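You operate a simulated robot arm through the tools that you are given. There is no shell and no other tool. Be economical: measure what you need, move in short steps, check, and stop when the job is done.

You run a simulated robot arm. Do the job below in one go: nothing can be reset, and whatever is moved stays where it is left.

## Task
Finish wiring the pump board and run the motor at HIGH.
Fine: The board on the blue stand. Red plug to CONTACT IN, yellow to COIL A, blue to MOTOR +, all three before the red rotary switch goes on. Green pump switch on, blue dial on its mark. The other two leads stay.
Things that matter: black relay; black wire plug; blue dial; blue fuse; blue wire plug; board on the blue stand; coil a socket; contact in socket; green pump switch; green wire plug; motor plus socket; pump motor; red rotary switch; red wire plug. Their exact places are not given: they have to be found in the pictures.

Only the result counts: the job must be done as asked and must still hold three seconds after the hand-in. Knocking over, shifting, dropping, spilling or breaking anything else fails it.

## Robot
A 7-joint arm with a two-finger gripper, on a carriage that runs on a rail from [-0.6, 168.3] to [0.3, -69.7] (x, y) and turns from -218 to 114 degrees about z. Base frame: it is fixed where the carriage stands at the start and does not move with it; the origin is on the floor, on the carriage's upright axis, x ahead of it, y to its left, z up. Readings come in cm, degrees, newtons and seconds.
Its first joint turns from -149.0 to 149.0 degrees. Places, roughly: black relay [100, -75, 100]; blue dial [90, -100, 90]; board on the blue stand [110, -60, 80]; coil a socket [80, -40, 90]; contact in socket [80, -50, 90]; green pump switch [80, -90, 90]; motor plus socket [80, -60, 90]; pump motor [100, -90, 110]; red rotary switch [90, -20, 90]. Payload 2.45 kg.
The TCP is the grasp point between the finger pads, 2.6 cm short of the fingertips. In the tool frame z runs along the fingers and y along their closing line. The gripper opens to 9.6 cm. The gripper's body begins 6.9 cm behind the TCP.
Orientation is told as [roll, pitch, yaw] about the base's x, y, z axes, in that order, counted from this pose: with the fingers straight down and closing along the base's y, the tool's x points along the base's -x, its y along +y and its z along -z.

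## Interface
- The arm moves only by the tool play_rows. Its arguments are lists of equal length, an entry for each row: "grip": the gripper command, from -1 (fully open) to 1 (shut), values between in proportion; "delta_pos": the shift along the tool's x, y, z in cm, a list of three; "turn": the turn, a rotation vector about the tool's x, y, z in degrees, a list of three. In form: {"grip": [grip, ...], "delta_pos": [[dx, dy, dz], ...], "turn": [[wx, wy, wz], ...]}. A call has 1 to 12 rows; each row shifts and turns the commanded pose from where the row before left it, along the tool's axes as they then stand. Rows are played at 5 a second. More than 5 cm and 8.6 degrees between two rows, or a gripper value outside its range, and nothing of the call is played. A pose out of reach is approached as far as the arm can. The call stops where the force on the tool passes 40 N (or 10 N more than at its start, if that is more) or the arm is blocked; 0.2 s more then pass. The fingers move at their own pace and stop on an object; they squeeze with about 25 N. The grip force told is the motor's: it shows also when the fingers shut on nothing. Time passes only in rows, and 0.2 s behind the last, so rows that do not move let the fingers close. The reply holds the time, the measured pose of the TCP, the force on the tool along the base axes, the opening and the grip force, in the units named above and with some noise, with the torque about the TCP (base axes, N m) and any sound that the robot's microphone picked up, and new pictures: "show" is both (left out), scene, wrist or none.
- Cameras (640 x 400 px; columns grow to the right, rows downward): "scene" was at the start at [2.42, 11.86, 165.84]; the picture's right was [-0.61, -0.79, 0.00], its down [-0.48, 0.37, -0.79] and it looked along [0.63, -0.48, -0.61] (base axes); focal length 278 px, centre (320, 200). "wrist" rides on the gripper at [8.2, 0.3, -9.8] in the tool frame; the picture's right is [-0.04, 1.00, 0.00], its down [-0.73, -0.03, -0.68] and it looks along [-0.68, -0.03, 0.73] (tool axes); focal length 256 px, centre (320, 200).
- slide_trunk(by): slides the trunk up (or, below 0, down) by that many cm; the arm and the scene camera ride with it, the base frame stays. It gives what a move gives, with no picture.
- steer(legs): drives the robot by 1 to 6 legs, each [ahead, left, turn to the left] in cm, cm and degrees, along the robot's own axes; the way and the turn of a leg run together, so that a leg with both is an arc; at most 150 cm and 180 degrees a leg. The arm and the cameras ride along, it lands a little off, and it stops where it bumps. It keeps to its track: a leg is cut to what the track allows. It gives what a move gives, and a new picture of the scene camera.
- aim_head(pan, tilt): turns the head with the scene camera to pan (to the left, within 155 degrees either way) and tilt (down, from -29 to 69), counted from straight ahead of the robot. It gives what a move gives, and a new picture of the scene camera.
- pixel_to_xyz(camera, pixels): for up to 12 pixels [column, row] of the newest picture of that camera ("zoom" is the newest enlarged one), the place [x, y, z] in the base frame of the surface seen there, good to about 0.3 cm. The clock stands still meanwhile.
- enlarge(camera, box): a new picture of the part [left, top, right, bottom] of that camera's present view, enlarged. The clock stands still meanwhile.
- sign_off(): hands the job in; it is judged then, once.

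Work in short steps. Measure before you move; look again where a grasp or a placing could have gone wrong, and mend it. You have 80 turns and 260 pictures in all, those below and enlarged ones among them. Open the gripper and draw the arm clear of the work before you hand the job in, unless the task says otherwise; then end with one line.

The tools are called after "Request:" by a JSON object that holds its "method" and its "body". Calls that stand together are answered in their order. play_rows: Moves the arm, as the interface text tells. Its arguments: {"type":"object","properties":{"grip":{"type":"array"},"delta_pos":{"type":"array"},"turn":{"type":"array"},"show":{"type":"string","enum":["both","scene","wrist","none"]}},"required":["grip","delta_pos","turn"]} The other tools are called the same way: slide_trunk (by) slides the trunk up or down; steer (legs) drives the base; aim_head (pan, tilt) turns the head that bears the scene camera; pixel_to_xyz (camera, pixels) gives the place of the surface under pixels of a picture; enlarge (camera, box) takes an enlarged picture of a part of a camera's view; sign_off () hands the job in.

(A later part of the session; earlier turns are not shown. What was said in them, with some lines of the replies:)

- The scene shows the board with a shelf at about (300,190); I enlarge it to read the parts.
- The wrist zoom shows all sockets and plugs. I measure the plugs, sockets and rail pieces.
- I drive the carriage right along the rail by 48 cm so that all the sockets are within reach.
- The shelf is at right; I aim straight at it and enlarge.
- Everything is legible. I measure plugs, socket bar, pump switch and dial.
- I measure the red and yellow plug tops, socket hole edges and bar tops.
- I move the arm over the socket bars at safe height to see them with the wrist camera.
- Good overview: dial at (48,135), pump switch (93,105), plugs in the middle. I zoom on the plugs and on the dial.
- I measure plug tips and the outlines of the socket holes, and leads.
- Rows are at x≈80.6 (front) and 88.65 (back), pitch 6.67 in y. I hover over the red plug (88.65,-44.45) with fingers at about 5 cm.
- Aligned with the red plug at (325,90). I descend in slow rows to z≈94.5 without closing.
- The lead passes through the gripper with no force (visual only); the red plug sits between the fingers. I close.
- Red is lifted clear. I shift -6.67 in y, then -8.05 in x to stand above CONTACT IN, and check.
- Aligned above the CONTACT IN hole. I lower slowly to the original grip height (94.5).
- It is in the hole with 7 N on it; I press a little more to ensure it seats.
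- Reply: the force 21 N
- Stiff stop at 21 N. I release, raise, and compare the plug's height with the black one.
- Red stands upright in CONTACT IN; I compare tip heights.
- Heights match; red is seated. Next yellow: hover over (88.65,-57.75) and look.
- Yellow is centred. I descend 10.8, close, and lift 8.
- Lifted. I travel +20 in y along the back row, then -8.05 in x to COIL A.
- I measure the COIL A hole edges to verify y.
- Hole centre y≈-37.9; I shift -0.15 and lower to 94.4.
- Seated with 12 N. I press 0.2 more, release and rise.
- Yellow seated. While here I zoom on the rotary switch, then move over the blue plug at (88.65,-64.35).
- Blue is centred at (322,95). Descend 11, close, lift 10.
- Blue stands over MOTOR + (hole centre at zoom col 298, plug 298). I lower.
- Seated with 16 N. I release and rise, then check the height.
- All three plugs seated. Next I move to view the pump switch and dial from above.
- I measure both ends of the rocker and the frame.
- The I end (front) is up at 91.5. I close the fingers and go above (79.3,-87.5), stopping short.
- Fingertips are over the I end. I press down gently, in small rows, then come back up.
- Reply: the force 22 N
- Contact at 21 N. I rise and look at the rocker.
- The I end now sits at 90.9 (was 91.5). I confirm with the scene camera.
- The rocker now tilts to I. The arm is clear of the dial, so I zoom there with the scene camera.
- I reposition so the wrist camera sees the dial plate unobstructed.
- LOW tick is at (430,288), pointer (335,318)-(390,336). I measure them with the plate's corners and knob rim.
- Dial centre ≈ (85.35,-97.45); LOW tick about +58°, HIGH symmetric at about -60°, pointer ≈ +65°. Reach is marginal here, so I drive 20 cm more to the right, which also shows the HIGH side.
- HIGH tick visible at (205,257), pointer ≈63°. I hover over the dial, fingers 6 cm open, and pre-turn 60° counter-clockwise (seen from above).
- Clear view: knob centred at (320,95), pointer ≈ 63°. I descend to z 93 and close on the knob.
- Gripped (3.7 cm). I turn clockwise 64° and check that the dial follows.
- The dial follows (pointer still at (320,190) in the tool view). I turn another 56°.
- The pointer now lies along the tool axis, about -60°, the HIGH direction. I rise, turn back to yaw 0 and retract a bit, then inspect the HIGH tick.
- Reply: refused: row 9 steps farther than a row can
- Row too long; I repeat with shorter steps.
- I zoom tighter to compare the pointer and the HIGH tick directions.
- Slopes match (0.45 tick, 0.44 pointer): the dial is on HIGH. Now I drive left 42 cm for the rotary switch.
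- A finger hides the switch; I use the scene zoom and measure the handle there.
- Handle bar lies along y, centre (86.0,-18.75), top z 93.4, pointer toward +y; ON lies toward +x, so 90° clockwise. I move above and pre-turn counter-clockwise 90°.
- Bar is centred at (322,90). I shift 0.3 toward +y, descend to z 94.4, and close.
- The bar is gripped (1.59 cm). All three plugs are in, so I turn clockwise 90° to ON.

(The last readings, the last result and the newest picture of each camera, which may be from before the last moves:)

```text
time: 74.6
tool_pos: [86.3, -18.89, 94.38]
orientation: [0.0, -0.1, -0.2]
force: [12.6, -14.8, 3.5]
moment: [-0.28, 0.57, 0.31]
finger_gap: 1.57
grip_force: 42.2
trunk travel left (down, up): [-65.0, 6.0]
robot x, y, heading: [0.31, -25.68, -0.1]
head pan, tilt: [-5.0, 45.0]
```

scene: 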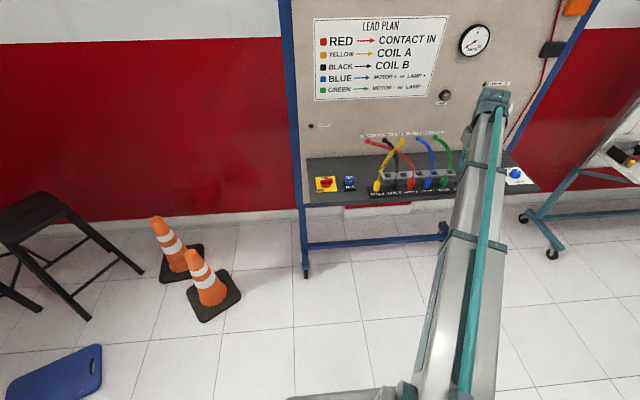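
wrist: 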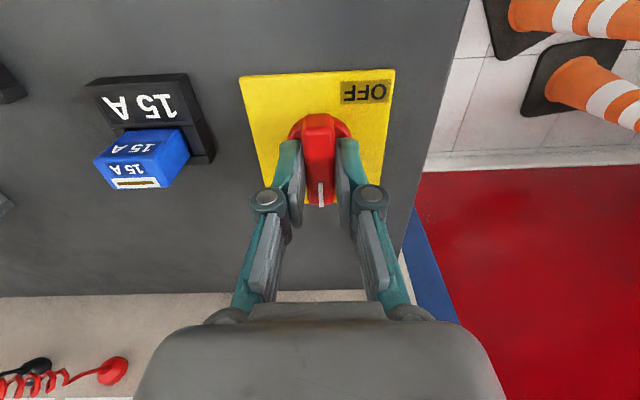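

The handle turned 90°. I release gently, rise, and look at the board.

Request:
{"method": "play_rows", "body": {"grip": [-0.2, -0.2, -0.2, -0.2, -0.2, -0.2, -0.2, -0.2, -0.2], "delta_pos": [[0, 0, 0], [0, 0, 0], [0, 0, 0], [0, 0, -3], [0, 0, -4], [0, 0, -4], [4, -1, -3], [4.5, -1, 0], [0, 0, 0]], "turn": [[0, 0, 0], [0, 0, 0], [0, 0, 0], [0, 0, 0], [0, 0, 0], [0, 0, 0], [0, 0, 0], [0, 0, 0], [0, 0, 0]], "show": "both"}}

Request:
{"method": "enlarge", "body": {"camera": "scene", "box": [300, 130, 460, 230]}}

Request:
{"method": "enlarge", "body": {"camera": "scene", "box": [420, 10, 580, 110]}}

```text
refused: row 7 steps farther than a row can; nothing moved
```

```text
4.00 times, centred on (380, 180) of scene
```

zoom: 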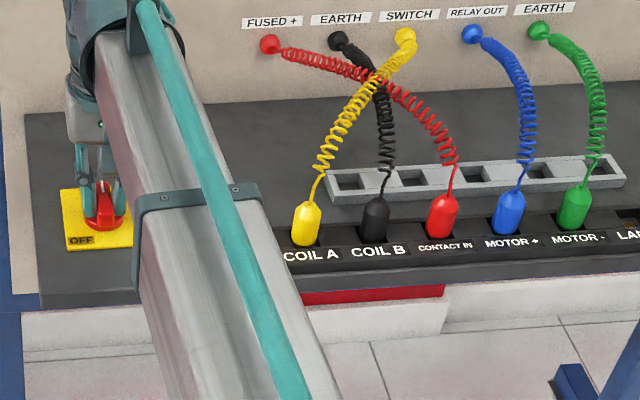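

```text
4.00 times, centred on (500, 60) of scene
```

zoom: 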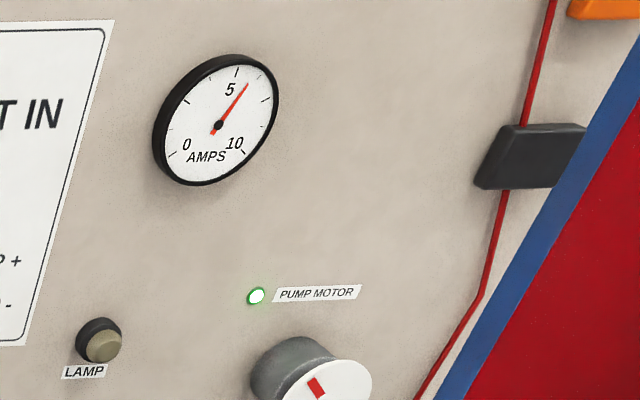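

The ammeter reads just over 5 and the PUMP MOTOR lamp is lit. The row was too long; I release and retract with shorter steps.

Request:
{"method": "play_rows", "body": {"grip": [-0.2, -0.2, -0.2, -0.2, -0.2, -0.2, -0.2, -0.2, -0.2], "delta_pos": [[0, 0, 0], [0, 0, 0], [0, 0, 0], [0, 0, -3], [0, 0, -4], [0, 0, -4], [4.5, 0, 0], [4.5, 0, 0], [4.5, 0, 0]], "turn": [[0, 0, 0], [0, 0, 0], [0, 0, 0], [0, 0, 0], [0, 0, 0], [0, 0, 0], [0, 0, 0], [0, 0, 0], [0, 0, 0]], "show": "both"}}

Request:
{"method": "play_rows", "body": {"grip": [-1, -1, -1, -1, -1, -1, -1, -1], "delta_pos": [[4.5, 0, -1], [4.5, 0, -1], [4.5, 0, -1], [4.5, 0, 0], [0, 4.5, 0], [0, 4.5, 0], [0, 4.5, 0], [0, 0, 0]], "turn": [[0, 0, 0], [0, 0, 0], [0, 0, 0], [0, 0, 0], [0, 0, 0], [0, 0, 0], [0, 0, 0], [0, 0, 0]], "show": "scene"}}

Request:
{"method": "enlarge", "body": {"camera": "scene", "box": [300, 130, 460, 230]}}

Request:
{"method": "enlarge", "body": {"camera": "scene", "box": [420, 10, 580, 110]}}

Request:
{"method": "enlarge", "body": {"camera": "scene", "box": [464, 150, 560, 210]}}

```text
time: 76.6
tool_pos: [72.28, -18.54, 105.46]
orientation: [0.0, 0.1, 0.0]
force: [0.0, 0.4, 0.2]
moment: [0.03, -0.01, 0.0]
finger_gap: 5.75
grip_force: 0.0
trunk travel left (down, up): [-65.0, 6.0]
robot x, y, heading: [0.18, -25.76, 0.1]
head pan, tilt: [-5.0, 45.0]
```

scene: 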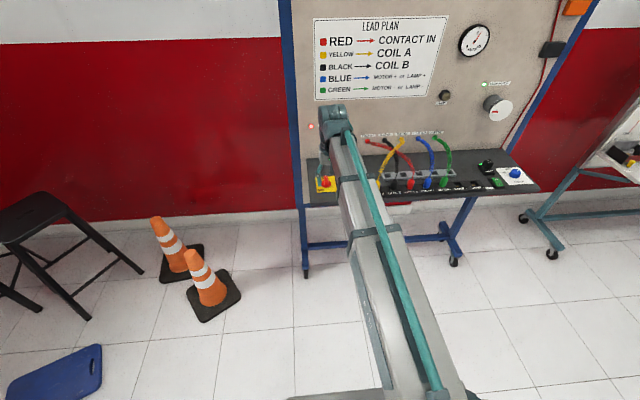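
wrist: 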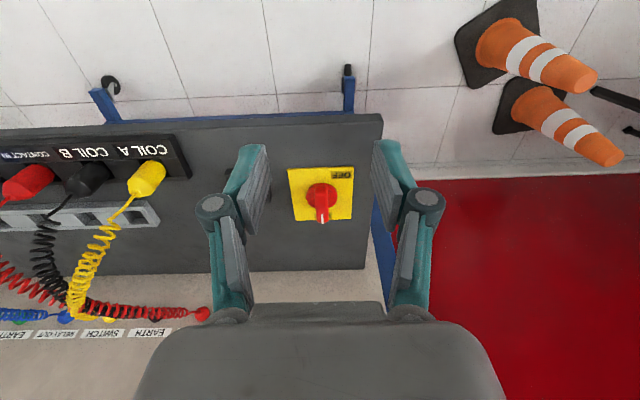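

```text
time: 78.4
tool_pos: [54.61, -5.24, 108.31]
orientation: [0.1, 0.0, -0.1]
force: [-0.6, 0.0, 0.6]
moment: [-0.01, 0.02, 0.01]
finger_gap: 9.61
grip_force: 0.1
trunk travel left (down, up): [-65.0, 6.0]
robot x, y, heading: [0.2, -25.21, 0.0]
head pan, tilt: [-5.0, 45.0]
```

scene: 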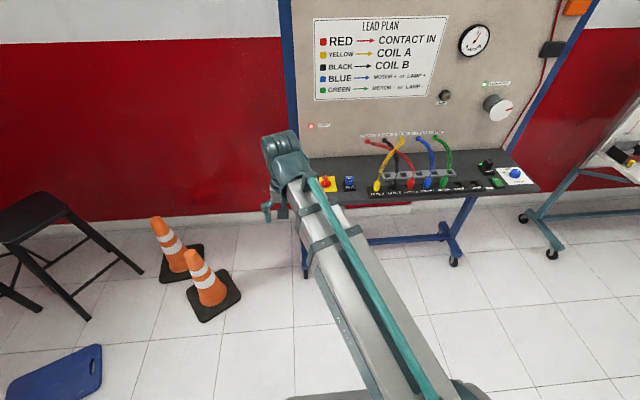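

```text
4.00 times, centred on (380, 180) of scene
```

zoom: 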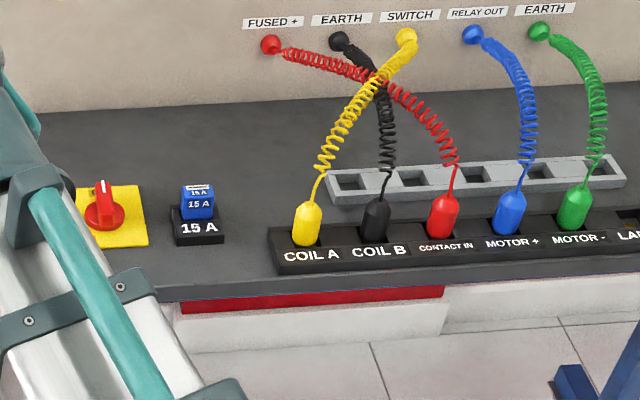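

```text
4.00 times, centred on (500, 60) of scene
```

zoom: 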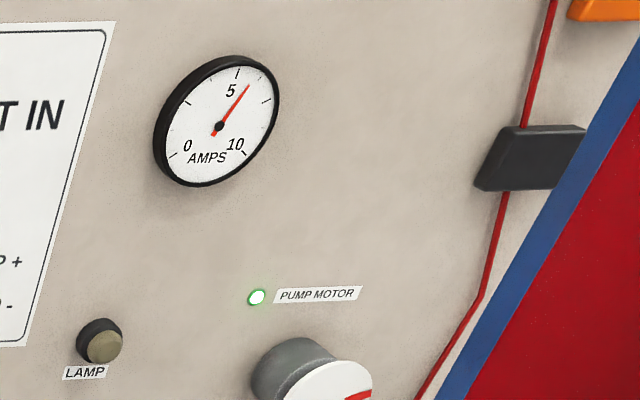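

```text
6.67 times, centred on (512, 180) of scene
```

zoom: 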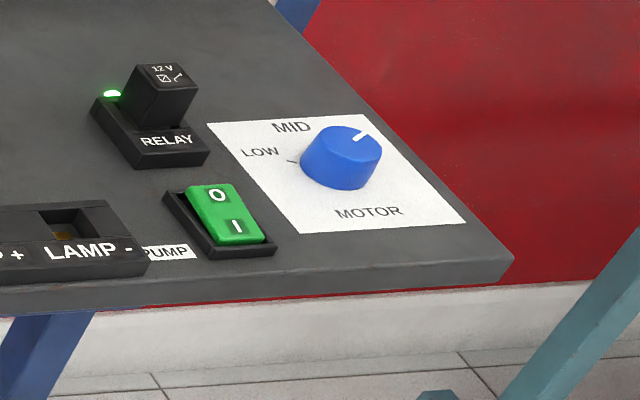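

The motor turns, with the relay and power lamps lit and the ammeter steady above 5. Every part is as asked and the arm is clear, so I hand in.

Request:
{"method": "sign_off", "body": {}}

```text
The job is handed in.
```

The pump board is wired and handed in, with the motor running at HIGH: red is in CONTACT IN, yellow in COIL A, blue in MOTOR +, the green pump switch is on, the blue dial is on HIGH, and the red rotary switch went on last.
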